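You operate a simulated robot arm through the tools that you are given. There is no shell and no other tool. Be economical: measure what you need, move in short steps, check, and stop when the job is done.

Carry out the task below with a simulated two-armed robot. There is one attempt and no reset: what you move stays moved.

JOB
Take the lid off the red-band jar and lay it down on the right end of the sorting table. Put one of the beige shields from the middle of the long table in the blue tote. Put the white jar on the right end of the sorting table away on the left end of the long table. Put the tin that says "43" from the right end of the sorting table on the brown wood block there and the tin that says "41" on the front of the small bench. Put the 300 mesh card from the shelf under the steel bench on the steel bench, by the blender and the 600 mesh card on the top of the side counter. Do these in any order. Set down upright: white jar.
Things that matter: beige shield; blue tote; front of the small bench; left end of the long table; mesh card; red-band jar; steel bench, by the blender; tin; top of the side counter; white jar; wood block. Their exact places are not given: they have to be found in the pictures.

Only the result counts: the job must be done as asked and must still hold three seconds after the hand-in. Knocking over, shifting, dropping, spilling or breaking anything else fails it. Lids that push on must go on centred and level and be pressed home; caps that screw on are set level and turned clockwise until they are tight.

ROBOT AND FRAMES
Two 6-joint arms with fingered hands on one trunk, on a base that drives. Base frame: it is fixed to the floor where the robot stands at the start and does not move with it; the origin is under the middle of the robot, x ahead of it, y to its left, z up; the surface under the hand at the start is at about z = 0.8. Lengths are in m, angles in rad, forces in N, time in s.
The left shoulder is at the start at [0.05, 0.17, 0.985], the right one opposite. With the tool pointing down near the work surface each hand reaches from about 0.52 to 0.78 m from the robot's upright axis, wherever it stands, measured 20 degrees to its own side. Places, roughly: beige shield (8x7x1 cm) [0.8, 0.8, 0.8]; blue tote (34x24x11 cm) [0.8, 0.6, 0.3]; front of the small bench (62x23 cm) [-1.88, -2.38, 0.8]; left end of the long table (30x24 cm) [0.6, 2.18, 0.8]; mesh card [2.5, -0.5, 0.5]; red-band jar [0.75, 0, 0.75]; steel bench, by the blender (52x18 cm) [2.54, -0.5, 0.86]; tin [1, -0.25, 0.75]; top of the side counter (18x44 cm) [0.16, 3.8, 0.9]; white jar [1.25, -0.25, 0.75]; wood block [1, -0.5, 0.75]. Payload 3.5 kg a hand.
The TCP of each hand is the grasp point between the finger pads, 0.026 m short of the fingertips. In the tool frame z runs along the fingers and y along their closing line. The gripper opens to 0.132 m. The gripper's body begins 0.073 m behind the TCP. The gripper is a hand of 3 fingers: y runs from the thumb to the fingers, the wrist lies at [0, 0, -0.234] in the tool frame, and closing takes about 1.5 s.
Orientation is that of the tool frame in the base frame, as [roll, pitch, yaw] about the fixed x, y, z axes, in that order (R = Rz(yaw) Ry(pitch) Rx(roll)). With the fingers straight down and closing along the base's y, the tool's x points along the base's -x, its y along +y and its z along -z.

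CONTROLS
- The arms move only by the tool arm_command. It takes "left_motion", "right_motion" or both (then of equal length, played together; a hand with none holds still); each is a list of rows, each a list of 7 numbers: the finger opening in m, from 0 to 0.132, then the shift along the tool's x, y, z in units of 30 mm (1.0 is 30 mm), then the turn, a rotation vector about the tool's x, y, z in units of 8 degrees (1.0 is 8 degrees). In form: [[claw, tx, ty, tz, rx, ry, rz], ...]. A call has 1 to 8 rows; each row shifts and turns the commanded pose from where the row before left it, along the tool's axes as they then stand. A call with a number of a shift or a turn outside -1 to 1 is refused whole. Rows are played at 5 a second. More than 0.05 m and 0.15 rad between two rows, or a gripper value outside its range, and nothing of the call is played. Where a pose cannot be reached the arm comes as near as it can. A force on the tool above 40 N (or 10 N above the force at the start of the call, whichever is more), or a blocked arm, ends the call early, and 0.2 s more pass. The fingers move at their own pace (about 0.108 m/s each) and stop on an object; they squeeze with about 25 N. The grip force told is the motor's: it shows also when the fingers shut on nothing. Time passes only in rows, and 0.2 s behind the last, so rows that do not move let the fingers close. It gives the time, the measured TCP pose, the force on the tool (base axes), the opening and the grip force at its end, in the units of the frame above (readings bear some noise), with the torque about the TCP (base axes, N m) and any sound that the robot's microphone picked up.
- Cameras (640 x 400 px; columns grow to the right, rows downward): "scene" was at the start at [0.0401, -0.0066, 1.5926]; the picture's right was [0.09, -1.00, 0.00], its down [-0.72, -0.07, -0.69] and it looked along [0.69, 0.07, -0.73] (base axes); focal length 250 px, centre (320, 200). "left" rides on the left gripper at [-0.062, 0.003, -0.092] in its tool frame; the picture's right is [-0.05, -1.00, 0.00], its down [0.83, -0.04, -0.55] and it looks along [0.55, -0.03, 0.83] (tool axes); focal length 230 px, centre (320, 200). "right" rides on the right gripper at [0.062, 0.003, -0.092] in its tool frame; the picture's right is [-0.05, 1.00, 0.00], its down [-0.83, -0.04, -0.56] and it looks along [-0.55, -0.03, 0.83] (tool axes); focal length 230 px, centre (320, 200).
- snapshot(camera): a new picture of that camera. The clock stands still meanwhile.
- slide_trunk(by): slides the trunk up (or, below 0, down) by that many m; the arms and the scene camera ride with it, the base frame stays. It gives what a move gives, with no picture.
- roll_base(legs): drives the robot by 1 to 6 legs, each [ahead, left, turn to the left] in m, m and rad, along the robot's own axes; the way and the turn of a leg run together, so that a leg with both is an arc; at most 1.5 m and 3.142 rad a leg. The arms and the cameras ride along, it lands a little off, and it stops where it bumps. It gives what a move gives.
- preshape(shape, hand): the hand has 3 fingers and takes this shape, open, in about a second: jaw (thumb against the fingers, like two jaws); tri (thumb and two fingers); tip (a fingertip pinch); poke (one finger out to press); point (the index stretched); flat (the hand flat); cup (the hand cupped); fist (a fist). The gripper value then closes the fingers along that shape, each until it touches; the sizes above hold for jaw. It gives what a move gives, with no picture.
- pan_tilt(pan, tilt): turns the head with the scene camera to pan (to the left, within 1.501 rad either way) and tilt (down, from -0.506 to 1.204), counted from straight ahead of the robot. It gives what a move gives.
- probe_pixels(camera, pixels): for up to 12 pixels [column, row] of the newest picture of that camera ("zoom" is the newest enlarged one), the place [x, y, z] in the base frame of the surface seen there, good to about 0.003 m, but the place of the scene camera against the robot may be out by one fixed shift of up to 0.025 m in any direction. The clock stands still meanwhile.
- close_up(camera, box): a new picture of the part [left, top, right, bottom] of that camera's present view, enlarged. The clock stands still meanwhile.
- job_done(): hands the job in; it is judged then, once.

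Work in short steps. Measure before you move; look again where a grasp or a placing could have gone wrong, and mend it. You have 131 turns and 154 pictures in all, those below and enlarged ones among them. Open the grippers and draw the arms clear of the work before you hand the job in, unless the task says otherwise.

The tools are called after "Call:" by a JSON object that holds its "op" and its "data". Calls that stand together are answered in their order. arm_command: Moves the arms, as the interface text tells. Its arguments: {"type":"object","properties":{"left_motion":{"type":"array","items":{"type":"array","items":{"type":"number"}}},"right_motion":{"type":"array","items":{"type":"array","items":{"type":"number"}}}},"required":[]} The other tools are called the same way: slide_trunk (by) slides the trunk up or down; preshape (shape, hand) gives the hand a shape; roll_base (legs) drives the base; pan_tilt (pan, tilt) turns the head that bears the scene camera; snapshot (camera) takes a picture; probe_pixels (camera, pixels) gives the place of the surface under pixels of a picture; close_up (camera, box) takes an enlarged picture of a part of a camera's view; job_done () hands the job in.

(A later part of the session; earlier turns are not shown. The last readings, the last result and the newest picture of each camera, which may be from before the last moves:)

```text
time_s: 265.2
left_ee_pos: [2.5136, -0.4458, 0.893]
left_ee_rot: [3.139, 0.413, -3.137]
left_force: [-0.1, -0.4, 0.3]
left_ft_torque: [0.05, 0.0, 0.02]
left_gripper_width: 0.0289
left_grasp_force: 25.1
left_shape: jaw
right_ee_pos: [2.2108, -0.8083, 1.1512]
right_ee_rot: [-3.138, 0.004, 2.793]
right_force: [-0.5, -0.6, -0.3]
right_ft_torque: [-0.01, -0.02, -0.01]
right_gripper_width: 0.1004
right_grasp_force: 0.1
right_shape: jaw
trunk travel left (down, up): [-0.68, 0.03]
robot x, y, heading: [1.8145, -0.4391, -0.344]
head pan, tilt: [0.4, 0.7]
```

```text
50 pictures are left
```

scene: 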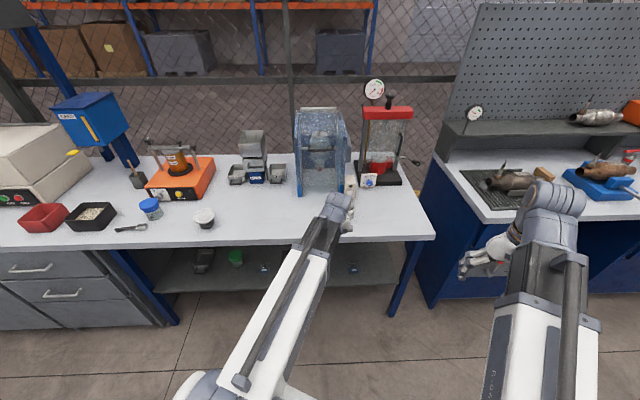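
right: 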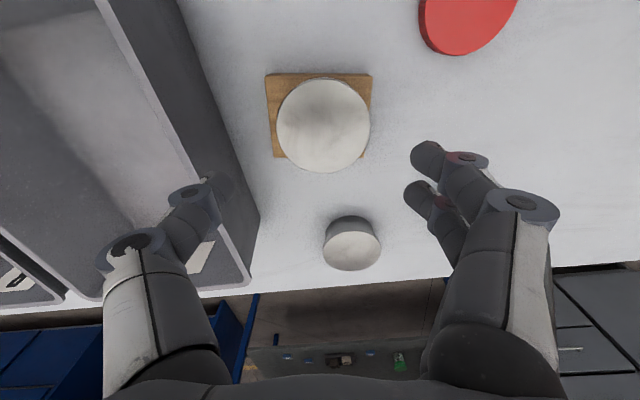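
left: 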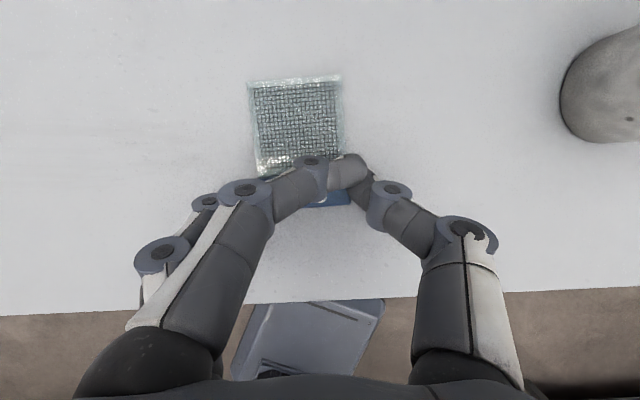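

One more tiny step for contact, then release and rise.

Call:
{"op": "arm_command", "data": {"left_motion": [[0.01, 0.03, 0, 0.07, 0, 0, 0], [0.01, 0, 0, 0, 0, 0, 0]]}}

Call:
{"op": "arm_command", "data": {"left_motion": [[0.03, 0, 0, 0, 0, 0, 0], [0.045, 0, 0, 0, 0, 0, 0], [0.06, 0, 0, 0, 0, 0, 0], [0.075, 0, 0, 0, 0, 0, 0], [0.075, -0.2, 0, -0.46, 0, 0, 0], [0.075, -0.4, 0, -0.917, 0, 0, 0], [0.075, -0.4, 0, -0.917, 0, 0, 0], [0.075, -0.4, 0, -0.917, 0, 0, 0]]}}

Call:
{"op": "snapshot", "data": {"camera": "left"}}

```text
time_s: 265.9
left_ee_pos: [2.5128, -0.4456, 0.8933]
left_ee_rot: [3.139, 0.415, -3.137]
left_force: [0.6, -2.3, 8.1]
left_ft_torque: [0.25, 0.0, -0.04]
left_gripper_width: 0.0288
left_grasp_force: 24.5
left_shape: jaw
right_ee_pos: [2.211, -0.808, 1.1506]
right_ee_rot: [-3.138, 0.005, 2.792]
right_force: [0.3, -0.6, -0.7]
right_ft_torque: [0.0, -0.02, 0.0]
right_gripper_width: 0.1004
right_grasp_force: 0.1
right_shape: jaw
trunk travel left (down, up): [-0.68, 0.03]
robot x, y, heading: [1.8124, -0.4444, -0.341]
head pan, tilt: [0.4, 0.7]
```

```text
time_s: 267.6
left_ee_pos: [2.514, -0.4443, 0.9965]
left_ee_rot: [3.14, 0.411, -3.137]
left_force: [-0.2, -1.3, -0.2]
left_ft_torque: [0.01, 0.0, -0.01]
left_gripper_width: 0.0743
left_grasp_force: 0.1
left_shape: jaw
right_ee_pos: [2.2116, -0.8079, 1.1509]
right_ee_rot: [-3.138, 0.006, 2.792]
right_force: [0.2, 0.2, 0.2]
right_ft_torque: [0.01, -0.03, 0.0]
right_gripper_width: 0.1004
right_grasp_force: 0.1
right_shape: jaw
trunk travel left (down, up): [-0.68, 0.03]
robot x, y, heading: [1.8141, -0.4425, -0.347]
head pan, tilt: [0.4, 0.7]
```

```text
49 pictures are left
```

left: 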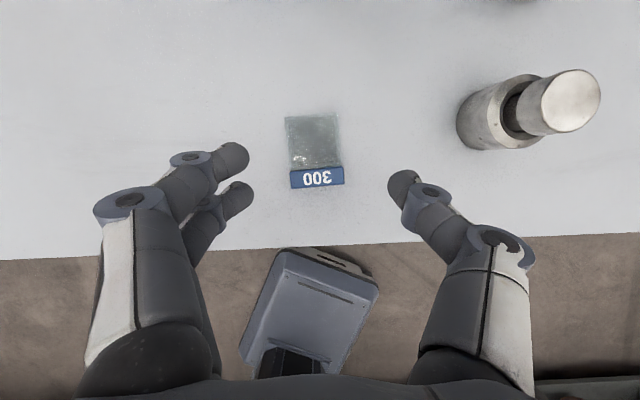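

300 card is on the bench. Now the 600: back out, shift right, lower, and re-enter under the bench.

Call:
{"op": "roll_base", "data": {"legs": [[-0.15, -0.054, 0], [0.081, -0.225, 0]]}}

Call:
{"op": "slide_trunk", "data": {"by": -0.4}}

Call:
{"op": "slide_trunk", "data": {"by": -0.1}}

Call:
{"op": "roll_base", "data": {"legs": [[0.14, 0.051, 0]]}}

Call:
{"op": "snapshot", "data": {"camera": "left"}}

```text
time_s: 269.1
left_ee_pos: [2.373, -0.441, 0.9971]
left_ee_rot: [3.14, 0.411, -3.134]
left_force: [-1.4, -0.4, 0.7]
left_ft_torque: [0.0, 0.04, -0.01]
left_gripper_width: 0.0744
left_grasp_force: 0.1
left_shape: jaw
right_ee_pos: [2.074, -0.8035, 1.1501]
right_ee_rot: [-3.136, 0.005, 2.799]
right_force: [-0.6, -0.2, -0.3]
right_ft_torque: [-0.02, 0.01, 0.02]
right_gripper_width: 0.1003
right_grasp_force: 0.0
right_shape: jaw
trunk travel left (down, up): [-0.68, 0.03]
robot x, y, heading: [1.6768, -0.4386, -0.342]
head pan, tilt: [0.4, 0.7]
stopped in leg 1: the robot was blocked; the commanded pose is now the measured one
```

```text
time_s: 272.9
left_ee_pos: [2.371, -0.4404, 0.5972]
left_ee_rot: [3.139, 0.411, -3.131]
left_force: [0.6, -0.7, 0.9]
left_ft_torque: [0.01, 0.02, 0.01]
left_gripper_width: 0.074
left_grasp_force: 0.1
left_shape: jaw
right_ee_pos: [2.0719, -0.8046, 0.7515]
right_ee_rot: [-3.138, 0.005, 2.797]
right_force: [-0.2, 0.2, 0.1]
right_ft_torque: [-0.03, 0.01, -0.03]
right_gripper_width: 0.1007
right_grasp_force: 0.1
right_shape: jaw
trunk travel left (down, up): [-0.28, 0.43]
robot x, y, heading: [1.6679, -0.4382, -0.342]
head pan, tilt: [0.4, 0.7]
```

```text
time_s: 274.3
left_ee_pos: [2.372, -0.4397, 0.498]
left_ee_rot: [3.14, 0.411, -3.131]
left_force: [-0.9, 0.2, 0.3]
left_ft_torque: [0.01, -0.01, -0.01]
left_gripper_width: 0.0743
left_grasp_force: 0.0
left_shape: jaw
right_ee_pos: [2.072, -0.8049, 0.6514]
right_ee_rot: [-3.137, 0.005, 2.798]
right_force: [0.1, 0.1, -0.9]
right_ft_torque: [-0.02, -0.03, 0.01]
right_gripper_width: 0.1003
right_grasp_force: 0.0
right_shape: jaw
trunk travel left (down, up): [-0.18, 0.53]
robot x, y, heading: [1.6695, -0.4422, -0.34]
head pan, tilt: [0.4, 0.7]
```

```text
time_s: 275.6
left_ee_pos: [2.5231, -0.4401, 0.4979]
left_ee_rot: [3.141, 0.413, -3.133]
left_force: [0.5, -0.2, -0.7]
left_ft_torque: [-0.02, 0.03, -0.01]
left_gripper_width: 0.0743
left_grasp_force: 0.1
left_shape: jaw
right_ee_pos: [2.2212, -0.8033, 0.6513]
right_ee_rot: [-3.138, 0.006, 2.795]
right_force: [0.6, -0.3, -1.4]
right_ft_torque: [-0.01, 0.02, -0.03]
right_gripper_width: 0.1004
right_grasp_force: 0.1
right_shape: jaw
trunk travel left (down, up): [-0.18, 0.53]
robot x, y, heading: [1.8246, -0.4402, -0.338]
head pan, tilt: [0.4, 0.7]
```

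```text
48 pictures are left
```

left: 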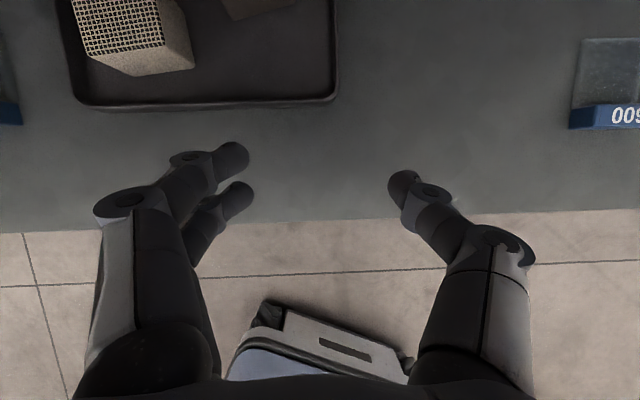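

The sideways leg was skipped (rear bump at x≈1.677; I will stay forward of that). Shift 24 cm right while low.

Call:
{"op": "roll_base", "data": {"legs": [[0.0806, -0.229, 0]]}}

Call:
{"op": "snapshot", "data": {"camera": "left"}}

```text
time_s: 277.4
left_ee_pos: [2.5215, -0.6837, 0.4976]
left_ee_rot: [3.14, 0.413, -3.13]
left_force: [-0.5, -0.2, -0.7]
left_ft_torque: [0.0, 0.0, 0.02]
left_gripper_width: 0.0745
left_grasp_force: 0.2
left_shape: jaw
right_ee_pos: [2.2211, -1.0474, 0.6507]
right_ee_rot: [-3.138, 0.006, 2.797]
right_force: [0.2, 0.2, 1.3]
right_ft_torque: [-0.02, 0.02, 0.01]
right_gripper_width: 0.1
right_grasp_force: 0.0
right_shape: jaw
trunk travel left (down, up): [-0.18, 0.53]
robot x, y, heading: [1.8211, -0.6794, -0.339]
head pan, tilt: [0.4, 0.7]
```

```text
47 pictures are left
```

left: 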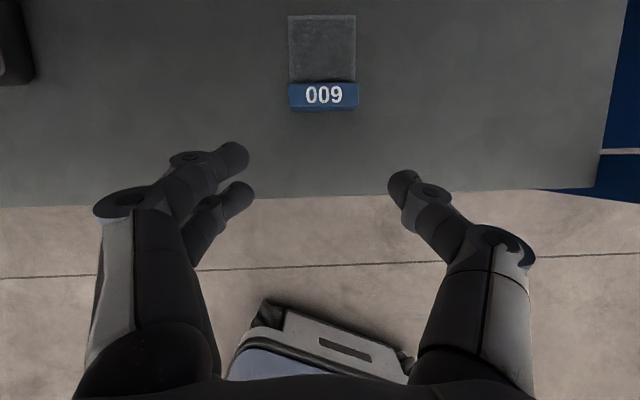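

Aligned with the 600 handle. Forward, down.

Call:
{"op": "arm_command", "data": {"left_motion": [[0.07, -0.7, 0, 0.307, 0, 0, 0], [0.07, -0.7, 0, 0.307, 0, 0, 0], [0.068, -0.7, 0, 0.307, 0, 0, 0], [0.066, 0.287, 0, 0.657, 0, 0, 0], [0.066, 0.287, 0, 0.657, 0, 0, 0], [0.066, 0.287, 0, 0.657, 0, 0, 0]]}}

Call:
{"op": "snapshot", "data": {"camera": "left"}}

```text
time_s: 278.8
left_ee_pos: [2.5904, -0.6822, 0.4325]
left_ee_rot: [3.137, 0.412, -3.131]
left_force: [0.2, 0.3, -0.3]
left_ft_torque: [0.01, -0.03, 0.02]
left_gripper_width: 0.0666
left_grasp_force: 0.0
left_shape: jaw
right_ee_pos: [2.2223, -1.0475, 0.651]
right_ee_rot: [-3.138, 0.004, 2.798]
right_force: [0.1, 0.3, 0.2]
right_ft_torque: [0.03, 0.0, -0.01]
right_gripper_width: 0.1002
right_grasp_force: 0.0
right_shape: jaw
trunk travel left (down, up): [-0.18, 0.53]
robot x, y, heading: [1.8248, -0.6852, -0.338]
head pan, tilt: [0.4, 0.7]
```

```text
46 pictures are left
```

left: 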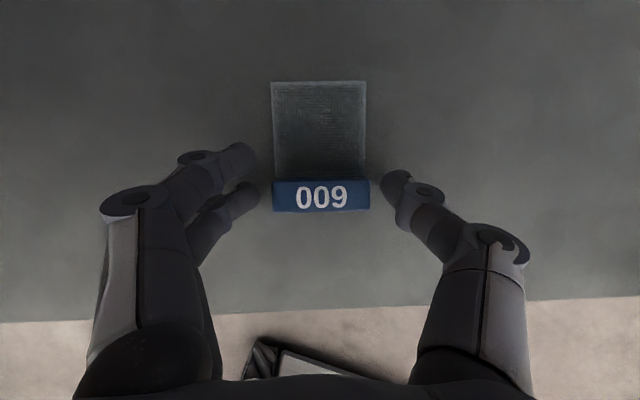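

Well aligned. Close and lift.

Call:
{"op": "arm_command", "data": {"left_motion": [[0.03, 0, 0, 0, 0, 0, 0], [0.01, 0, 0, 0, 0, 0, 0], [0.01, 0, 0, 0, 0, 0, 0], [0.01, 0, 0, 0, 0, 0, 0], [0.01, -0.2, 0, -0.46, 0, 0, 0], [0.01, -0.3, 0, -0.69, 0, 0, 0], [0.01, -0.3, 0, -0.69, 0, 0, 0]]}}

Call:
{"op": "snapshot", "data": {"camera": "left"}}

```text
time_s: 280.4
left_ee_pos: [2.5906, -0.6831, 0.4938]
left_ee_rot: [3.141, 0.412, -3.131]
left_force: [0.4, -0.1, -0.7]
left_ft_torque: [0.04, 0.02, -0.03]
left_gripper_width: 0.0298
left_grasp_force: 25.2
left_shape: jaw
right_ee_pos: [2.2225, -1.0476, 0.651]
right_ee_rot: [-3.14, 0.006, 2.798]
right_force: [-0.4, -0.2, 0.3]
right_ft_torque: [0.0, 0.0, -0.04]
right_gripper_width: 0.1002
right_grasp_force: 0.0
right_shape: jaw
trunk travel left (down, up): [-0.18, 0.53]
robot x, y, heading: [1.8224, -0.6845, -0.341]
head pan, tilt: [0.4, 0.7]
```

```text
45 pictures are left
```

left: 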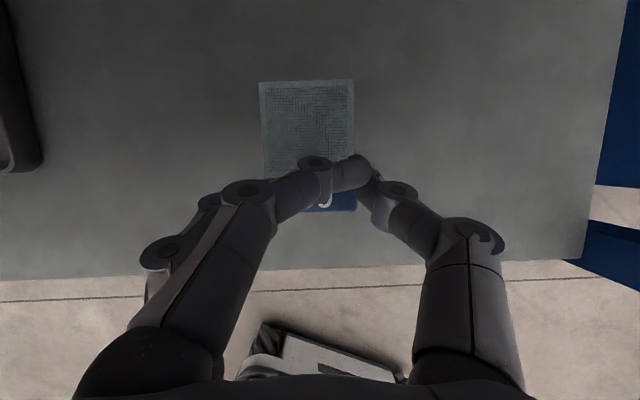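

Held. Pull the hand in, back out to clear the bench edge, raise the trunk, and turn right to face the sorting table.

Call:
{"op": "arm_command", "data": {"left_motion": [[0.01, 0.917, 0, -0.4, 0, 0, 0], [0.01, 0.917, 0, -0.4, 0, 0, 0], [0.01, 0.917, 0, -0.4, 0, 0, 0], [0.01, 0.917, 0, -0.4, 0, 0, 0], [0.01, 0.917, 0, -0.4, 0, 0, 0]]}}

Call:
{"op": "roll_base", "data": {"legs": [[-0.108, -0.039, 0]]}}

Call:
{"op": "snapshot", "data": {"camera": "left"}}

```text
time_s: 281.6
left_ee_pos: [2.442, -0.6845, 0.4926]
left_ee_rot: [-3.142, 0.413, -3.13]
left_force: [0.4, 0.2, -0.1]
left_ft_torque: [0.01, 0.01, 0.02]
left_gripper_width: 0.03
left_grasp_force: 24.6
left_shape: jaw
right_ee_pos: [2.2234, -1.0464, 0.6521]
right_ee_rot: [-3.136, 0.005, 2.798]
right_force: [0.3, 0.4, 0.4]
right_ft_torque: [0.01, 0.02, -0.04]
right_gripper_width: 0.1007
right_grasp_force: 0.1
right_shape: jaw
trunk travel left (down, up): [-0.18, 0.53]
robot x, y, heading: [1.8262, -0.6862, -0.341]
head pan, tilt: [0.4, 0.7]
```

```text
time_s: 282.9
left_ee_pos: [2.3257, -0.6847, 0.4925]
left_ee_rot: [3.138, 0.412, -3.13]
left_force: [0.2, -0.3, -1.0]
left_ft_torque: [-0.03, 0.03, -0.01]
left_gripper_width: 0.0298
left_grasp_force: 25.0
left_shape: jaw
right_ee_pos: [2.1059, -1.0478, 0.6521]
right_ee_rot: [-3.138, 0.005, 2.798]
right_force: [0.5, 0.4, -0.5]
right_ft_torque: [0.02, 0.0, 0.02]
right_gripper_width: 0.1003
right_grasp_force: 0.1
right_shape: jaw
trunk travel left (down, up): [-0.18, 0.53]
robot x, y, heading: [1.7069, -0.6859, -0.341]
head pan, tilt: [0.4, 0.7]
```

```text
44 pictures are left
```

left: 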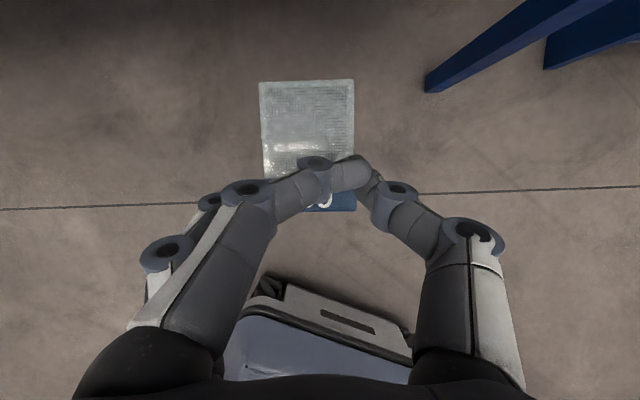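

Clear. Raise the trunk, nudge forward, and turn right 2.8 rad.

Call:
{"op": "slide_trunk", "data": {"by": 0.4}}

Call:
{"op": "slide_trunk", "data": {"by": 0.11}}

Call:
{"op": "roll_base", "data": {"legs": [[0.013, 0.08, 0], [0, 0, -1.4], [0, 0, -1.4]]}}

Call:
{"op": "pan_tilt", "data": {"pan": 0.0, "tilt": 0.85}}

Call:
{"op": "snapshot", "data": {"camera": "scene"}}

Call:
{"op": "snapshot", "data": {"camera": "right"}}

```text
time_s: 286.7
left_ee_pos: [2.326, -0.6853, 0.8925]
left_ee_rot: [3.14, 0.412, -3.132]
left_force: [-0.8, -0.4, 0.4]
left_ft_torque: [0.0, 0.04, 0.01]
left_gripper_width: 0.0297
left_grasp_force: 24.8
left_shape: jaw
right_ee_pos: [2.1067, -1.0463, 1.0499]
right_ee_rot: [-3.138, 0.006, 2.797]
right_force: [-0.7, 0.3, -0.3]
right_ft_torque: [0.01, -0.01, 0.02]
right_gripper_width: 0.1003
right_grasp_force: 0.0
right_shape: jaw
trunk travel left (down, up): [-0.58, 0.13]
robot x, y, heading: [1.7063, -0.6859, -0.341]
head pan, tilt: [0.4, 0.7]
```

```text
time_s: 288.1
left_ee_pos: [2.3259, -0.686, 1.0033]
left_ee_rot: [3.141, 0.412, -3.13]
left_force: [-0.3, 0.4, -0.2]
left_ft_torque: [-0.01, -0.02, 0.03]
left_gripper_width: 0.0298
left_grasp_force: 25.2
left_shape: jaw
right_ee_pos: [2.1064, -1.0469, 1.1612]
right_ee_rot: [-3.139, 0.005, 2.796]
right_force: [-0.4, 1.0, 0.0]
right_ft_torque: [-0.01, -0.01, 0.03]
right_gripper_width: 0.1006
right_grasp_force: 0.1
right_shape: jaw
trunk travel left (down, up): [-0.69, 0.02]
robot x, y, heading: [1.7025, -0.6862, -0.341]
head pan, tilt: [0.4, 0.7]
```

```text
time_s: 296.1
left_ee_pos: [1.1619, -0.8216, 1.0028]
left_ee_rot: [3.139, 0.412, 0.356]
left_force: [0.7, 0.2, -0.8]
left_ft_torque: [0.0, -0.01, 0.01]
left_gripper_width: 0.0298
left_grasp_force: 24.6
left_shape: jaw
right_ee_pos: [1.2461, -0.4064, 1.161]
right_ee_rot: [-3.139, 0.005, 0.005]
right_force: [0.9, 0.4, 0.5]
right_ft_torque: [0.05, -0.01, -0.04]
right_gripper_width: 0.1001
right_grasp_force: 0.0
right_shape: jaw
trunk travel left (down, up): [-0.69, 0.02]
robot x, y, heading: [1.7487, -0.615, -3.135]
head pan, tilt: [0.4, 0.7]
```

```text
time_s: 296.9
left_ee_pos: [1.1625, -0.8221, 1.0026]
left_ee_rot: [3.14, 0.411, 0.356]
left_force: [-0.3, -0.4, -0.4]
left_ft_torque: [0.02, -0.01, -0.01]
left_gripper_width: 0.0298
left_grasp_force: 24.9
left_shape: jaw
right_ee_pos: [1.2468, -0.4073, 1.1606]
right_ee_rot: [-3.138, 0.006, 0.002]
right_force: [0.5, -1.2, 0.3]
right_ft_torque: [0.03, -0.02, -0.01]
right_gripper_width: 0.1004
right_grasp_force: 0.1
right_shape: jaw
trunk travel left (down, up): [-0.69, 0.02]
robot x, y, heading: [1.7444, -0.6152, -3.139]
head pan, tilt: [0.0, 0.85]
```

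```text
43 pictures are left
```

scene: 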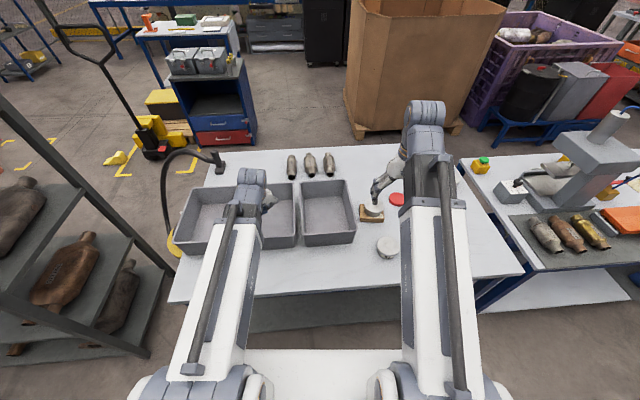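

```text
42 pictures are left
```

right: 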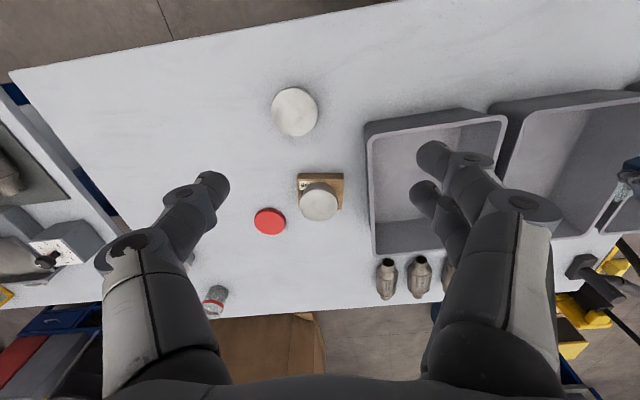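

Tin 41 candidate at (295,112) in the right view. Probe and zoom to read its label.

Call:
{"op": "probe_pixels", "data": {"camera": "right", "pixels": [[295, 112], [273, 112], [317, 112], [295, 90], [295, 134], [320, 203], [268, 222], [372, 150]]}}

Call:
{"op": "close_up", "data": {"camera": "scene", "box": [350, 170, 430, 265]}}

```text
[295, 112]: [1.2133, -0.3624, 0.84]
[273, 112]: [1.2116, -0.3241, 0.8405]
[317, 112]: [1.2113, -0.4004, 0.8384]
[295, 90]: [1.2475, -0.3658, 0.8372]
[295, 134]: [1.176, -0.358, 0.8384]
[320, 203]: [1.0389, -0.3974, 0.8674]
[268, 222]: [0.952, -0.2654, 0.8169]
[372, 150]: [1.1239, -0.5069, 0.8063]
```

```text
4.21 times, centred on (390, 218) of scene
```

zoom: 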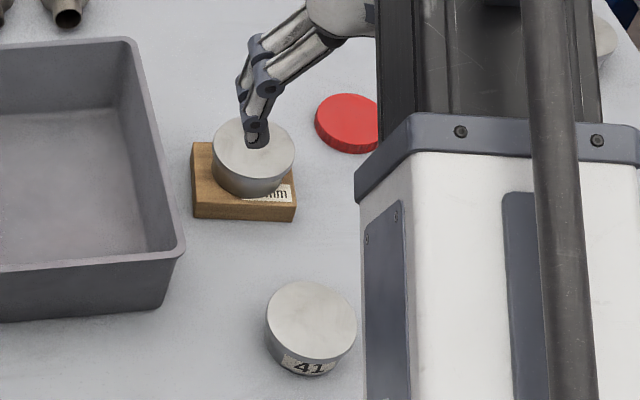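

Label "41" confirmed. Centre over it (1.212,-0.362) and descend.

Call:
{"op": "arm_command", "data": {"right_motion": [[0.132, -0.39, -0.5, 1, 0, 0, 0], [0.132, -0.39, -0.5, 1, 0, 0, 0], [0.132, -0.39, -0.5, 1, 0, 0, 0], [0.132, 0, 0, 1, 0, 0, 0], [0.132, 0, 0, 1, 0, 0, 0], [0.132, 0, 0, 1, 0, 0, 0], [0.132, 0, 0, 1, 0, 0, 0]]}}

Call:
{"op": "snapshot", "data": {"camera": "right"}}

```text
time_s: 298.5
left_ee_pos: [1.1627, -0.8226, 1.0031]
left_ee_rot: [3.14, 0.413, 0.358]
left_force: [-0.9, 0.2, -1.1]
left_ft_torque: [-0.03, -0.01, 0.01]
left_gripper_width: 0.0296
left_grasp_force: 24.8
left_shape: jaw
right_ee_pos: [1.2095, -0.3626, 0.9522]
right_ee_rot: [-3.137, 0.007, 0.003]
right_force: [0.0, 0.4, 0.0]
right_ft_torque: [-0.02, -0.02, 0.01]
right_gripper_width: 0.1321
right_grasp_force: 0.0
right_shape: jaw
trunk travel left (down, up): [-0.69, 0.02]
robot x, y, heading: [1.7461, -0.611, -3.135]
head pan, tilt: [0.0, 0.85]
```

```text
40 pictures are left
```

right: 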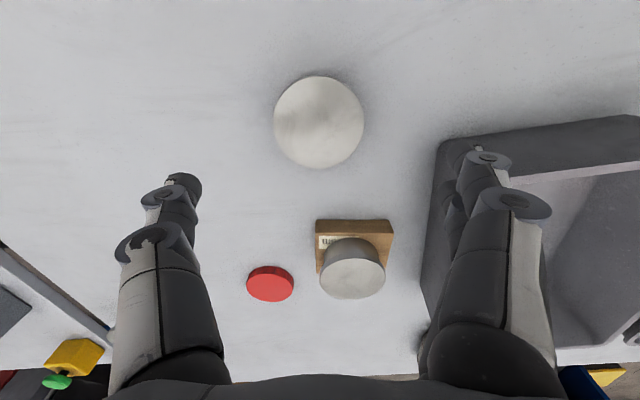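

Centred. Descend and grip.

Call:
{"op": "arm_command", "data": {"right_motion": [[0.11, 0, 0, 1, 0, 0, 0], [0.11, 0, 0, 1, 0, 0, 0], [0.11, 0, 0, 1, 0, 0, 0], [0.11, 0, 0, 0.92, 0, 0, 0], [0.11, 0, 0, 0, 0, 0, 0]]}}

Call:
{"op": "arm_command", "data": {"right_motion": [[0.06, 0, 0, 0, 0, 0, 0], [0.06, 0, 0, 0, 0, 0, 0], [0.05, 0, 0, 0, 0, 0, 0], [0.05, 0, 0, 0, 0, 0, 0], [0.05, 0, 0, -0.5, 0, 0, 0], [0.05, 0, 0, -1, 0, 0, 0], [0.05, 0, 0, -1, 0, 0, 0], [0.05, 0, 0, -1, 0, 0, 0]]}}

Call:
{"op": "arm_command", "data": {"right_motion": [[0.05, 0, 0, -1, 0, 0, 0], [0.05, 0, 0, -1, 0, 0, 0], [0.05, 0, 0, -1, 0, 0, 0]]}}

Call:
{"op": "snapshot", "data": {"camera": "right"}}

```text
time_s: 299.7
left_ee_pos: [1.1616, -0.8228, 1.0022]
left_ee_rot: [3.14, 0.411, 0.355]
left_force: [-0.8, 0.1, 0.0]
left_ft_torque: [-0.01, -0.01, 0.01]
left_gripper_width: 0.03
left_grasp_force: 25.0
left_shape: jaw
right_ee_pos: [1.2084, -0.3608, 0.8333]
right_ee_rot: [-3.139, 0.006, 0.004]
right_force: [0.1, 0.0, 0.5]
right_ft_torque: [-0.02, 0.0, 0.01]
right_gripper_width: 0.1104
right_grasp_force: 0.1
right_shape: jaw
trunk travel left (down, up): [-0.69, 0.02]
robot x, y, heading: [1.745, -0.6092, -3.134]
head pan, tilt: [0.0, 0.85]
```

```text
time_s: 301.5
left_ee_pos: [1.1618, -0.8224, 1.0037]
left_ee_rot: [3.137, 0.412, 0.355]
left_force: [0.1, -0.3, -0.1]
left_ft_torque: [0.01, 0.02, -0.02]
left_gripper_width: 0.0299
left_grasp_force: 25.2
left_shape: jaw
right_ee_pos: [1.209, -0.3613, 0.9384]
right_ee_rot: [-3.138, 0.004, 0.002]
right_force: [0.4, 0.4, -0.1]
right_ft_torque: [-0.01, 0.01, 0.0]
right_gripper_width: 0.0618
right_grasp_force: 25.0
right_shape: jaw
trunk travel left (down, up): [-0.69, 0.02]
robot x, y, heading: [1.748, -0.6119, -3.134]
head pan, tilt: [0.0, 0.85]
heard: snap
```

```text
time_s: 302.3
left_ee_pos: [1.1621, -0.8227, 1.0033]
left_ee_rot: [3.14, 0.413, 0.356]
left_force: [-0.1, 0.5, -0.5]
left_ft_torque: [-0.01, 0.02, 0.01]
left_gripper_width: 0.0299
left_grasp_force: 24.7
left_shape: jaw
right_ee_pos: [1.2096, -0.3609, 1.0281]
right_ee_rot: [-3.137, 0.006, 0.004]
right_force: [0.4, 0.2, -0.4]
right_ft_torque: [0.01, 0.0, 0.01]
right_gripper_width: 0.0616
right_grasp_force: 24.8
right_shape: jaw
trunk travel left (down, up): [-0.69, 0.02]
robot x, y, heading: [1.7456, -0.6127, -3.135]
head pan, tilt: [0.0, 0.85]
```

```text
39 pictures are left
```

right: 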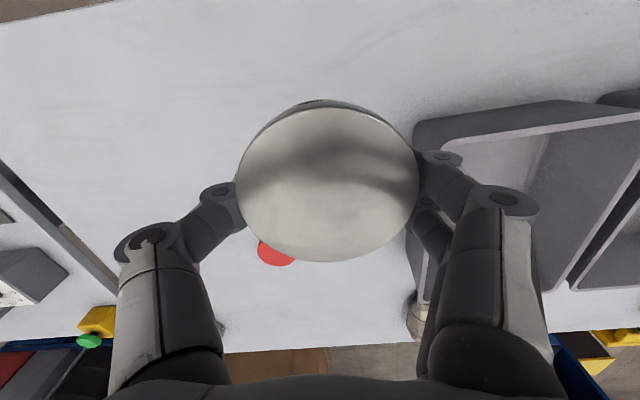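

Tin 41 in the right hand, 600 card in the left. Turn right to face +y and check heading before driving up the aisle.

Call:
{"op": "roll_base", "data": {"legs": [[0, 0, -1.577]]}}

Call:
{"op": "pan_tilt", "data": {"pan": 0.0, "tilt": 0.6}}

Call:
{"op": "snapshot", "data": {"camera": "scene"}}

```text
time_s: 306.5
left_ee_pos: [1.5306, -0.0321, 1.0037]
left_ee_rot: [3.139, 0.412, -1.204]
left_force: [0.1, -0.2, -0.7]
left_ft_torque: [-0.04, -0.03, -0.02]
left_gripper_width: 0.0297
left_grasp_force: 24.7
left_shape: jaw
right_ee_pos: [1.9907, -0.0735, 1.0271]
right_ee_rot: [-3.139, 0.004, -1.557]
right_force: [0.0, -0.5, -1.2]
right_ft_torque: [0.02, -0.01, -0.01]
right_gripper_width: 0.0617
right_grasp_force: 25.4
right_shape: jaw
trunk travel left (down, up): [-0.69, 0.02]
robot x, y, heading: [1.7442, -0.6133, 1.589]
head pan, tilt: [0.0, 0.85]
```

```text
time_s: 307.3
left_ee_pos: [1.5298, -0.0307, 1.0026]
left_ee_rot: [3.14, 0.411, -1.205]
left_force: [0.9, -0.9, -0.7]
left_ft_torque: [0.01, 0.02, 0.03]
left_gripper_width: 0.0299
left_grasp_force: 25.7
left_shape: jaw
right_ee_pos: [1.9908, -0.0742, 1.0282]
right_ee_rot: [-3.138, 0.006, -1.557]
right_force: [-0.5, -0.2, -0.5]
right_ft_torque: [-0.03, 0.01, -0.02]
right_gripper_width: 0.0618
right_grasp_force: 25.3
right_shape: jaw
trunk travel left (down, up): [-0.69, 0.02]
robot x, y, heading: [1.7414, -0.6128, 1.587]
head pan, tilt: [0.0, 0.6]
```

```text
38 pictures are left
```

scene: 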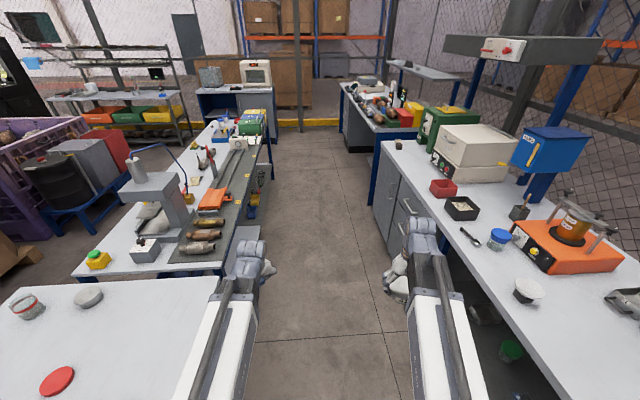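

Aisle clear. Drive 3.43 m ahead, then strafe left toward the side counter.

Call:
{"op": "roll_base", "data": {"legs": [[1.2, 0, 0], [1.2, 0, 0], [1.02, 0, 0], [0, 0.7, 0], [0, 0.62, 0]]}}

Call:
{"op": "pan_tilt", "data": {"pan": 0.2, "tilt": 0.75}}

Call:
{"op": "snapshot", "data": {"camera": "scene"}}

```text
time_s: 327.0
left_ee_pos: [0.852, 3.3699, 1.0035]
left_ee_rot: [3.137, 0.414, -1.205]
left_force: [-0.5, 0.0, -0.8]
left_ft_torque: [-0.06, 0.02, 0.0]
left_gripper_width: 0.0297
left_grasp_force: 25.7
left_shape: jaw
right_ee_pos: [1.3131, 3.3261, 1.0285]
right_ee_rot: [-3.139, 0.006, -1.557]
right_force: [-0.2, -0.4, -0.5]
right_ft_torque: [0.01, 0.0, 0.01]
right_gripper_width: 0.0617
right_grasp_force: 25.0
right_shape: jaw
trunk travel left (down, up): [-0.69, 0.02]
robot x, y, heading: [1.071, 2.7878, 1.584]
head pan, tilt: [0.0, 0.6]
stopped in leg 4: the robot was blocked; the commanded pose is now the measured one
```

```text
time_s: 327.7
left_ee_pos: [0.8512, 3.3707, 1.0029]
left_ee_rot: [3.14, 0.412, -1.205]
left_force: [-1.0, -0.1, -0.6]
left_ft_torque: [0.02, 0.02, -0.03]
left_gripper_width: 0.0302
left_grasp_force: 24.4
left_shape: jaw
right_ee_pos: [1.3127, 3.3261, 1.0277]
right_ee_rot: [-3.137, 0.006, -1.558]
right_force: [-0.7, 0.4, -0.8]
right_ft_torque: [-0.04, 0.01, 0.0]
right_gripper_width: 0.0615
right_grasp_force: 25.1
right_shape: jaw
trunk travel left (down, up): [-0.69, 0.02]
robot x, y, heading: [1.0695, 2.7911, 1.588]
head pan, tilt: [0.201, 0.75]
```

```text
37 pictures are left
```

scene: 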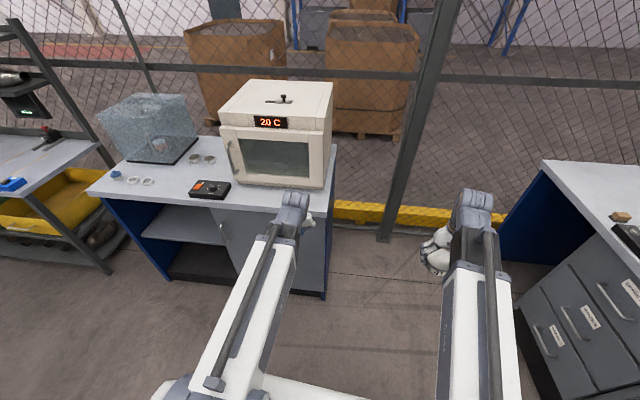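

Blocked, probably by the blue stand at the long table's end behind me. Probe the oven front and counter items to see how far forward I can go.

Call:
{"op": "probe_pixels", "data": {"camera": "scene", "pixels": [[280, 165], [232, 160], [323, 180], [212, 190], [193, 160], [210, 160], [132, 181], [147, 182], [117, 175], [190, 185], [250, 205], [160, 158]]}}

Call:
{"op": "close_up", "data": {"camera": "scene", "box": [80, 90, 350, 240]}}

Call:
{"op": "snapshot", "data": {"camera": "left"}}

```text
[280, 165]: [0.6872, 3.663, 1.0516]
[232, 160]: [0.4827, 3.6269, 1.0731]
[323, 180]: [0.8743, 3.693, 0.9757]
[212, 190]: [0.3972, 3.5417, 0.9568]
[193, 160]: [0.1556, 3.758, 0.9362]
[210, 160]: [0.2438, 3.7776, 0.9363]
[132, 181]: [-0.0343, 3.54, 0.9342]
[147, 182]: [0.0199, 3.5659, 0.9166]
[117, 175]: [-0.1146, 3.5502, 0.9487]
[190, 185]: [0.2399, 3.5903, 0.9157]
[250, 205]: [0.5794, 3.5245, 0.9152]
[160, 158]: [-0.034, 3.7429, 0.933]
```

```text
2.37 times, centred on (215, 165) of scene
```

zoom: 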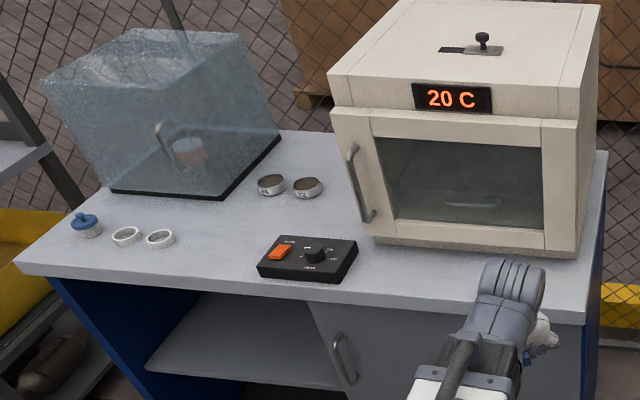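

```text
35 pictures are left
```

left: 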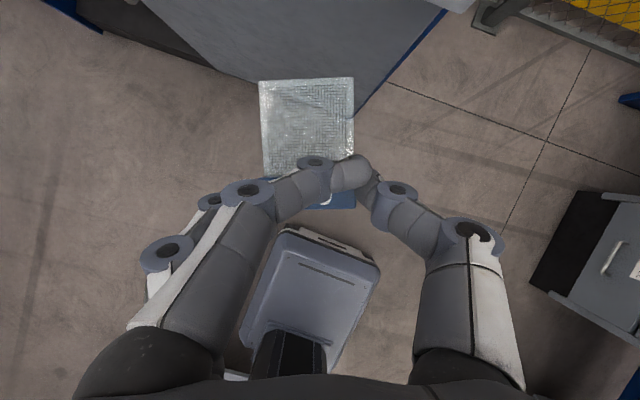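

Free spot on the counter near (0.15,3.63) between the rings, sieves and the controller. Square the hand to +y, pull it in a little, go forward 0.14 and strafe left 0.70.

Call:
{"op": "arm_command", "data": {"left_motion": [[0.01, 0, 0, 0, 0.35, 0, 0.8], [0.01, 0, 0, 0, 0.35, 0, 0.8], [0.01, 0, 0, 0, 0.35, 0, 0.8], [0.01, 0.917, 0, -0.4, 0, 0, 0], [0.01, 0.917, 0, -0.4, 0, 0, 0]]}}

Call:
{"op": "roll_base", "data": {"legs": [[0.14, 0, -0.015], [0, 0.7, 0]]}}

Call:
{"op": "snapshot", "data": {"camera": "left"}}

```text
time_s: 328.9
left_ee_pos: [0.8489, 3.3497, 1.0041]
left_ee_rot: [3.14, 0.41, -1.571]
left_force: [0.2, 0.7, -0.6]
left_ft_torque: [0.03, 0.03, 0.02]
left_gripper_width: 0.0298
left_grasp_force: 25.2
left_shape: jaw
left hand out of reach, approached as far as the arm can: row 4, 5
right_ee_pos: [1.3138, 3.3264, 1.0279]
right_ee_rot: [-3.138, 0.005, -1.557]
right_force: [-1.0, -0.3, -1.2]
right_ft_torque: [-0.01, 0.02, 0.0]
right_gripper_width: 0.0617
right_grasp_force: 25.2
right_shape: jaw
trunk travel left (down, up): [-0.69, 0.02]
robot x, y, heading: [1.0647, 2.7859, 1.588]
head pan, tilt: [0.201, 0.75]
```

```text
time_s: 333.7
left_ee_pos: [0.1571, 3.496, 1.0036]
left_ee_rot: [3.14, 0.41, -1.59]
left_force: [0.5, 0.3, -1.8]
left_ft_torque: [-0.04, 0.03, -0.01]
left_gripper_width: 0.0299
left_grasp_force: 25.4
left_shape: jaw
right_ee_pos: [0.6214, 3.4615, 1.0296]
right_ee_rot: [-3.139, 0.006, -1.579]
right_force: [0.0, 1.0, -0.4]
right_ft_torque: [0.02, -0.02, 0.02]
right_gripper_width: 0.0614
right_grasp_force: 25.5
right_shape: jaw
trunk travel left (down, up): [-0.69, 0.02]
robot x, y, heading: [0.3652, 2.9306, 1.563]
head pan, tilt: [0.201, 0.75]
```

```text
34 pictures are left
```

left: 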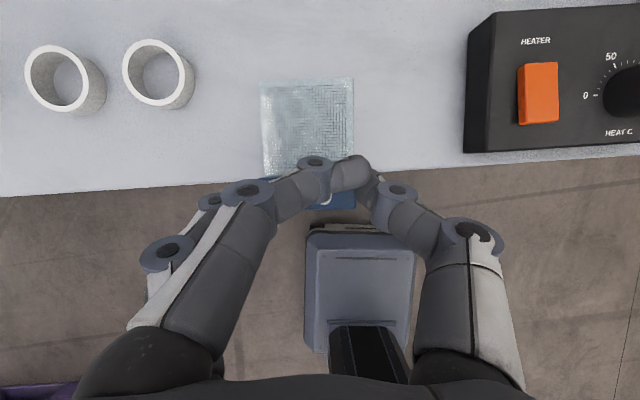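

Aligned; extend the left arm forward 14 cm and check.

Call:
{"op": "arm_command", "data": {"left_motion": [[0.01, -0.85, 0, 0.37, 0, 0, 0], [0.01, -0.85, 0, 0.37, 0, 0, 0], [0.01, -0.85, 0, 0.37, 0, 0, 0], [0.01, -0.85, 0, 0.37, 0, 0, 0], [0.01, -0.85, 0, 0.37, 0, 0, 0]]}}

Call:
{"op": "snapshot", "data": {"camera": "left"}}

Call:
{"op": "probe_pixels", "data": {"camera": "left", "pixels": [[320, 60], [200, 150], [420, 150], [320, 20], [270, 40], [380, 40]]}}

```text
time_s: 334.9
left_ee_pos: [0.1621, 3.6353, 1.0024]
left_ee_rot: [3.138, 0.41, -1.593]
left_force: [0.3, 0.2, 0.2]
left_ft_torque: [-0.01, 0.02, 0.01]
left_gripper_width: 0.0298
left_grasp_force: 24.8
left_shape: jaw
right_ee_pos: [0.6224, 3.4633, 1.0273]
right_ee_rot: [-3.138, 0.006, -1.579]
right_force: [-0.4, -0.1, -1.1]
right_ft_torque: [0.0, -0.01, 0.04]
right_gripper_width: 0.0614
right_grasp_force: 25.2
right_shape: jaw
trunk travel left (down, up): [-0.69, 0.02]
robot x, y, heading: [0.3629, 2.9275, 1.57]
head pan, tilt: [0.201, 0.75]
```

```text
33 pictures are left
```

left: 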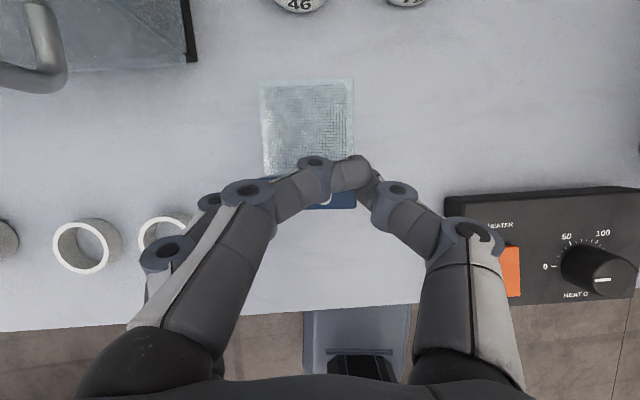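

```text
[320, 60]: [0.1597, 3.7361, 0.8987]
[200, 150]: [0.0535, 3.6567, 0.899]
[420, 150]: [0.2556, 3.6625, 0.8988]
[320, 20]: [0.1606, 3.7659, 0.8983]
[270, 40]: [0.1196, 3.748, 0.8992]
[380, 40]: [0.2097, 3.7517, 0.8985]
```

Clear spot. Lower to z≈0.938, then small steps.

Call:
{"op": "arm_command", "data": {"left_motion": [[0.01, 0.288, 0, 0.66, 0, 0, 0], [0.01, 0.288, 0, 0.66, 0, 0, 0], [0.01, 0.288, 0, 0.66, 0, 0, 0], [0.01, 0, 0, 0, 0, 0, 0]]}}

Call:
{"op": "arm_command", "data": {"left_motion": [[0.01, 0.05, 0, 0.11, 0, 0, 0], [0.01, 0, 0, 0, 0, 0, 0]]}}

Call:
{"op": "arm_command", "data": {"left_motion": [[0.01, 0.03, 0, 0.07, 0, 0, 0], [0.01, 0, 0, 0, 0, 0, 0]]}}

```text
time_s: 335.9
left_ee_pos: [0.1607, 3.6361, 0.9384]
left_ee_rot: [3.139, 0.412, -1.591]
left_force: [0.6, 0.2, -1.0]
left_ft_torque: [-0.01, 0.0, 0.04]
left_gripper_width: 0.03
left_grasp_force: 25.1
left_shape: jaw
right_ee_pos: [0.6213, 3.4633, 1.0276]
right_ee_rot: [-3.138, 0.005, -1.58]
right_force: [1.1, -0.8, -0.3]
right_ft_torque: [0.02, 0.01, -0.03]
right_gripper_width: 0.0619
right_grasp_force: 24.8
right_shape: jaw
trunk travel left (down, up): [-0.69, 0.02]
robot x, y, heading: [0.3662, 2.9303, 1.564]
head pan, tilt: [0.201, 0.75]
```

```text
time_s: 336.5
left_ee_pos: [0.162, 3.6349, 0.9358]
left_ee_rot: [3.14, 0.409, -1.592]
left_force: [-0.5, 0.6, -0.7]
left_ft_torque: [-0.02, 0.0, -0.01]
left_gripper_width: 0.0301
left_grasp_force: 25.4
left_shape: jaw
right_ee_pos: [0.621, 3.4613, 1.0268]
right_ee_rot: [-3.138, 0.006, -1.578]
right_force: [-0.1, -0.8, 0.0]
right_ft_torque: [0.01, -0.04, 0.01]
right_gripper_width: 0.0619
right_grasp_force: 24.8
right_shape: jaw
trunk travel left (down, up): [-0.69, 0.02]
robot x, y, heading: [0.3654, 2.9291, 1.56]
head pan, tilt: [0.201, 0.75]
```

```text
time_s: 337.1
left_ee_pos: [0.1616, 3.635, 0.9332]
left_ee_rot: [3.141, 0.41, -1.591]
left_force: [0.0, -0.3, 1.8]
left_ft_torque: [-0.01, 0.07, 0.0]
left_gripper_width: 0.0297
left_grasp_force: 24.7
left_shape: jaw
right_ee_pos: [0.622, 3.4628, 1.0283]
right_ee_rot: [-3.137, 0.005, -1.58]
right_force: [-0.6, 0.0, -0.7]
right_ft_torque: [-0.01, 0.0, 0.0]
right_gripper_width: 0.0618
right_grasp_force: 25.3
right_shape: jaw
trunk travel left (down, up): [-0.69, 0.02]
robot x, y, heading: [0.3625, 2.932, 1.565]
head pan, tilt: [0.201, 0.75]
```

Contact. Release, rise, and look.

Call:
{"op": "arm_command", "data": {"left_motion": [[0.03, 0, 0, 0, 0, 0, 0], [0.045, 0, 0, 0, 0, 0, 0], [0.06, 0, 0, 0, 0, 0, 0], [0.07, 0, 0, 0, 0, 0, 0], [0.07, -0.2, 0, -0.46, 0, 0, 0], [0.07, -0.4, 0, -0.917, 0, 0, 0], [0.07, -0.4, 0, -0.917, 0, 0, 0], [0.07, -0.4, 0, -0.917, 0, 0, 0]]}}

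Call:
{"op": "snapshot", "data": {"camera": "left"}}

```text
time_s: 338.9
left_ee_pos: [0.161, 3.6346, 1.0386]
left_ee_rot: [3.139, 0.413, -1.591]
left_force: [-0.7, -0.6, 0.3]
left_ft_torque: [0.02, 0.03, -0.03]
left_gripper_width: 0.0689
left_grasp_force: 0.1
left_shape: jaw
right_ee_pos: [0.6218, 3.4624, 1.0282]
right_ee_rot: [-3.138, 0.005, -1.58]
right_force: [-0.2, 0.7, -0.6]
right_ft_torque: [0.0, -0.04, 0.01]
right_gripper_width: 0.0613
right_grasp_force: 24.8
right_shape: jaw
trunk travel left (down, up): [-0.69, 0.02]
robot x, y, heading: [0.3707, 2.9311, 1.567]
head pan, tilt: [0.201, 0.75]
```

```text
32 pictures are left
```

left: 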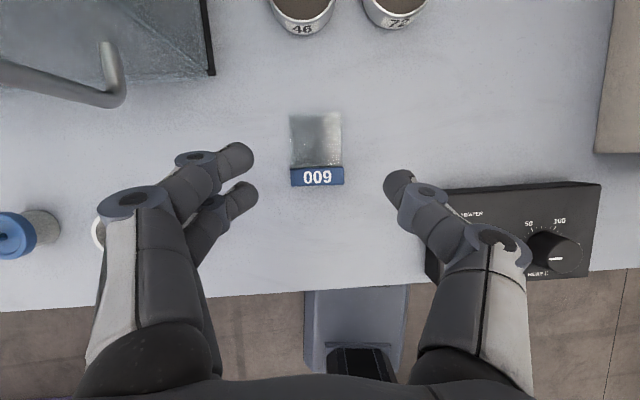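

Card placed. Now the tin to the small bench: pull the left arm in, turn to face -x, then -y, and go down the corridor.

Call:
{"op": "arm_command", "data": {"left_motion": [[0.07, 0.85, 0, -0.37, 0, 0, 0], [0.07, 0.85, 0, -0.37, 0, 0, 0], [0.07, 0.85, 0, -0.37, 0, 0, 0], [0.07, 0.85, 0, -0.37, 0, 0, 0]]}}

Call:
{"op": "roll_base", "data": {"legs": [[-0.05, 0.12, 0], [0, 0, 1.57], [0.32, 0, 0]]}}

Call:
{"op": "pan_tilt", "data": {"pan": 0.6, "tilt": 0.6}}

Call:
{"op": "snapshot", "data": {"camera": "scene"}}

```text
time_s: 339.9
left_ee_pos: [0.1589, 3.5239, 1.0379]
left_ee_rot: [3.139, 0.409, -1.592]
left_force: [0.8, 0.5, 0.3]
left_ft_torque: [0.0, 0.01, -0.02]
left_gripper_width: 0.0693
left_grasp_force: 0.1
left_shape: jaw
right_ee_pos: [0.6214, 3.461, 1.0282]
right_ee_rot: [-3.139, 0.005, -1.579]
right_force: [0.4, 0.1, -1.4]
right_ft_torque: [0.02, -0.02, -0.01]
right_gripper_width: 0.0616
right_grasp_force: 24.8
right_shape: jaw
trunk travel left (down, up): [-0.69, 0.02]
robot x, y, heading: [0.3666, 2.9309, 1.563]
head pan, tilt: [0.201, 0.75]
```

```text
time_s: 346.8
left_ee_pos: [-0.6688, 2.6717, 1.0376]
left_ee_rot: [3.139, 0.41, -0.014]
left_force: [-1.0, -0.9, 0.4]
left_ft_torque: [0.0, -0.02, 0.01]
left_gripper_width: 0.0694
left_grasp_force: 0.0
left_shape: jaw
right_ee_pos: [-0.6107, 3.1339, 1.0279]
right_ee_rot: [-3.138, 0.005, -0.002]
right_force: [-0.1, -0.1, -1.0]
right_ft_torque: [0.0, -0.03, 0.01]
right_gripper_width: 0.0617
right_grasp_force: 24.7
right_shape: jaw
trunk travel left (down, up): [-0.69, 0.02]
robot x, y, heading: [-0.0742, 2.8815, -3.146]
head pan, tilt: [0.201, 0.75]
```

```text
time_s: 347.6
left_ee_pos: [-0.6688, 2.6717, 1.0368]
left_ee_rot: [3.138, 0.411, -0.014]
left_force: [-0.9, 0.7, 0.2]
left_ft_torque: [0.01, 0.02, -0.01]
left_gripper_width: 0.0691
left_grasp_force: 0.0
left_shape: jaw
right_ee_pos: [-0.6096, 3.1327, 1.0271]
right_ee_rot: [-3.138, 0.006, -0.002]
right_force: [0.3, 0.2, -0.8]
right_ft_torque: [-0.01, -0.02, -0.01]
right_gripper_width: 0.0616
right_grasp_force: 25.0
right_shape: jaw
trunk travel left (down, up): [-0.69, 0.02]
robot x, y, heading: [-0.0735, 2.8721, -3.146]
head pan, tilt: [0.6, 0.6]
```

```text
31 pictures are left
```

scene: 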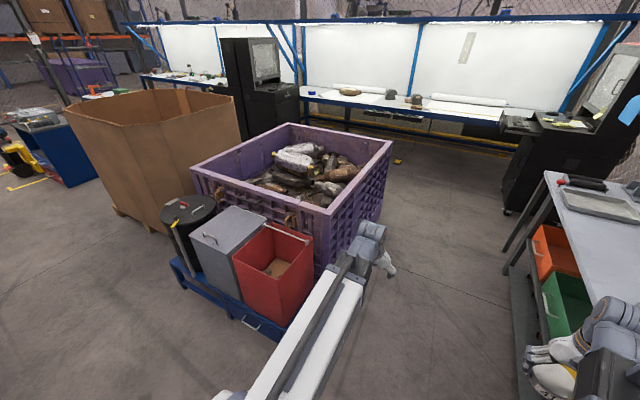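

Turn left to face -y, shift to x≈0, and go down the corridor to y≈-0.35.

Call:
{"op": "roll_base", "data": {"legs": [[0, 0, 1.575], [0, 0.07, 0], [1.1, 0, 0], [1.1, 0, 0], [1.0, 0, 0]]}}

Call:
{"op": "pan_tilt", "data": {"pan": -0.5, "tilt": 0.5}}

Call:
{"op": "snapshot", "data": {"camera": "scene"}}

```text
time_s: 367.7
left_ee_pos: [0.1098, -0.9191, 1.0376]
left_ee_rot: [3.14, 0.41, 1.526]
left_force: [0.1, -0.4, -0.3]
left_ft_torque: [0.02, -0.02, 0.02]
left_gripper_width: 0.0692
left_grasp_force: 0.1
left_shape: jaw
right_ee_pos: [-0.3506, -0.8472, 1.0283]
right_ee_rot: [-3.138, 0.006, 1.538]
right_force: [-0.1, -0.2, -0.7]
right_ft_torque: [0.02, -0.01, -0.02]
right_gripper_width: 0.0613
right_grasp_force: 25.0
right_shape: jaw
trunk travel left (down, up): [-0.69, 0.02]
robot x, y, heading: [-0.0812, -0.3208, -1.606]
head pan, tilt: [0.6, 0.6]
```

```text
time_s: 369.0
left_ee_pos: [0.1098, -0.9183, 1.0381]
left_ee_rot: [3.141, 0.409, 1.525]
left_force: [-0.8, -0.5, 0.8]
left_ft_torque: [-0.02, 0.03, -0.01]
left_gripper_width: 0.0694
left_grasp_force: 0.1
left_shape: jaw
right_ee_pos: [-0.3492, -0.8464, 1.0285]
right_ee_rot: [-3.139, 0.003, 1.538]
right_force: [0.1, -0.4, -0.1]
right_ft_torque: [0.01, -0.01, -0.02]
right_gripper_width: 0.0615
right_grasp_force: 25.0
right_shape: jaw
trunk travel left (down, up): [-0.69, 0.02]
robot x, y, heading: [-0.0809, -0.3233, -1.602]
head pan, tilt: [-0.499, 0.499]
```

```text
30 pictures are left
```

scene: 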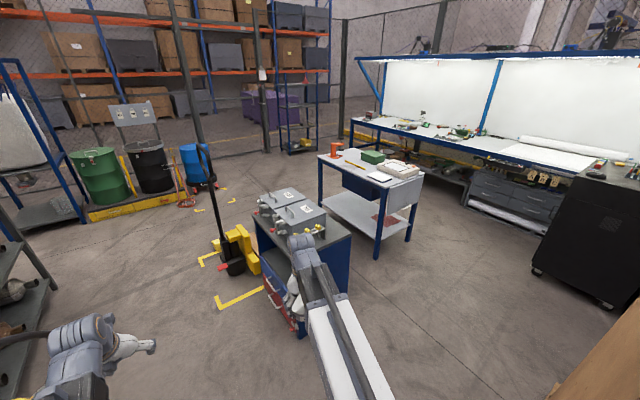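

The small bench is at (375,180). Zoom and probe it.

Call:
{"op": "close_up", "data": {"camera": "scene", "box": [300, 130, 440, 270]}}

Call:
{"op": "probe_pixels", "data": {"camera": "scene", "pixels": [[320, 158], [382, 186], [423, 176], [365, 155], [350, 168], [378, 180], [335, 158], [345, 225], [290, 200], [350, 240], [405, 168], [372, 158]]}}

```text
2.86 times, centred on (370, 200) of scene
```

zoom: 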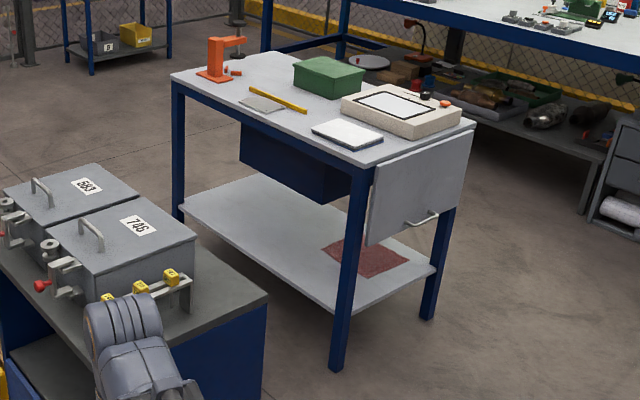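

```text
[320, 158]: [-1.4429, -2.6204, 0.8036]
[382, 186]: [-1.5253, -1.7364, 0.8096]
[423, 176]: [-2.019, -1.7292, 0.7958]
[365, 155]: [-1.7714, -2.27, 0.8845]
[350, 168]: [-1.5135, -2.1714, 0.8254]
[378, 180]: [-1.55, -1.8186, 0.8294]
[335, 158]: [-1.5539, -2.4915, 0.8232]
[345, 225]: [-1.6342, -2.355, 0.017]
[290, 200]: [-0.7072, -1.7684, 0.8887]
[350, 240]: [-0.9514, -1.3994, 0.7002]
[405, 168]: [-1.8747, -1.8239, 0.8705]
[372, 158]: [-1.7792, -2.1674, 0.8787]
```

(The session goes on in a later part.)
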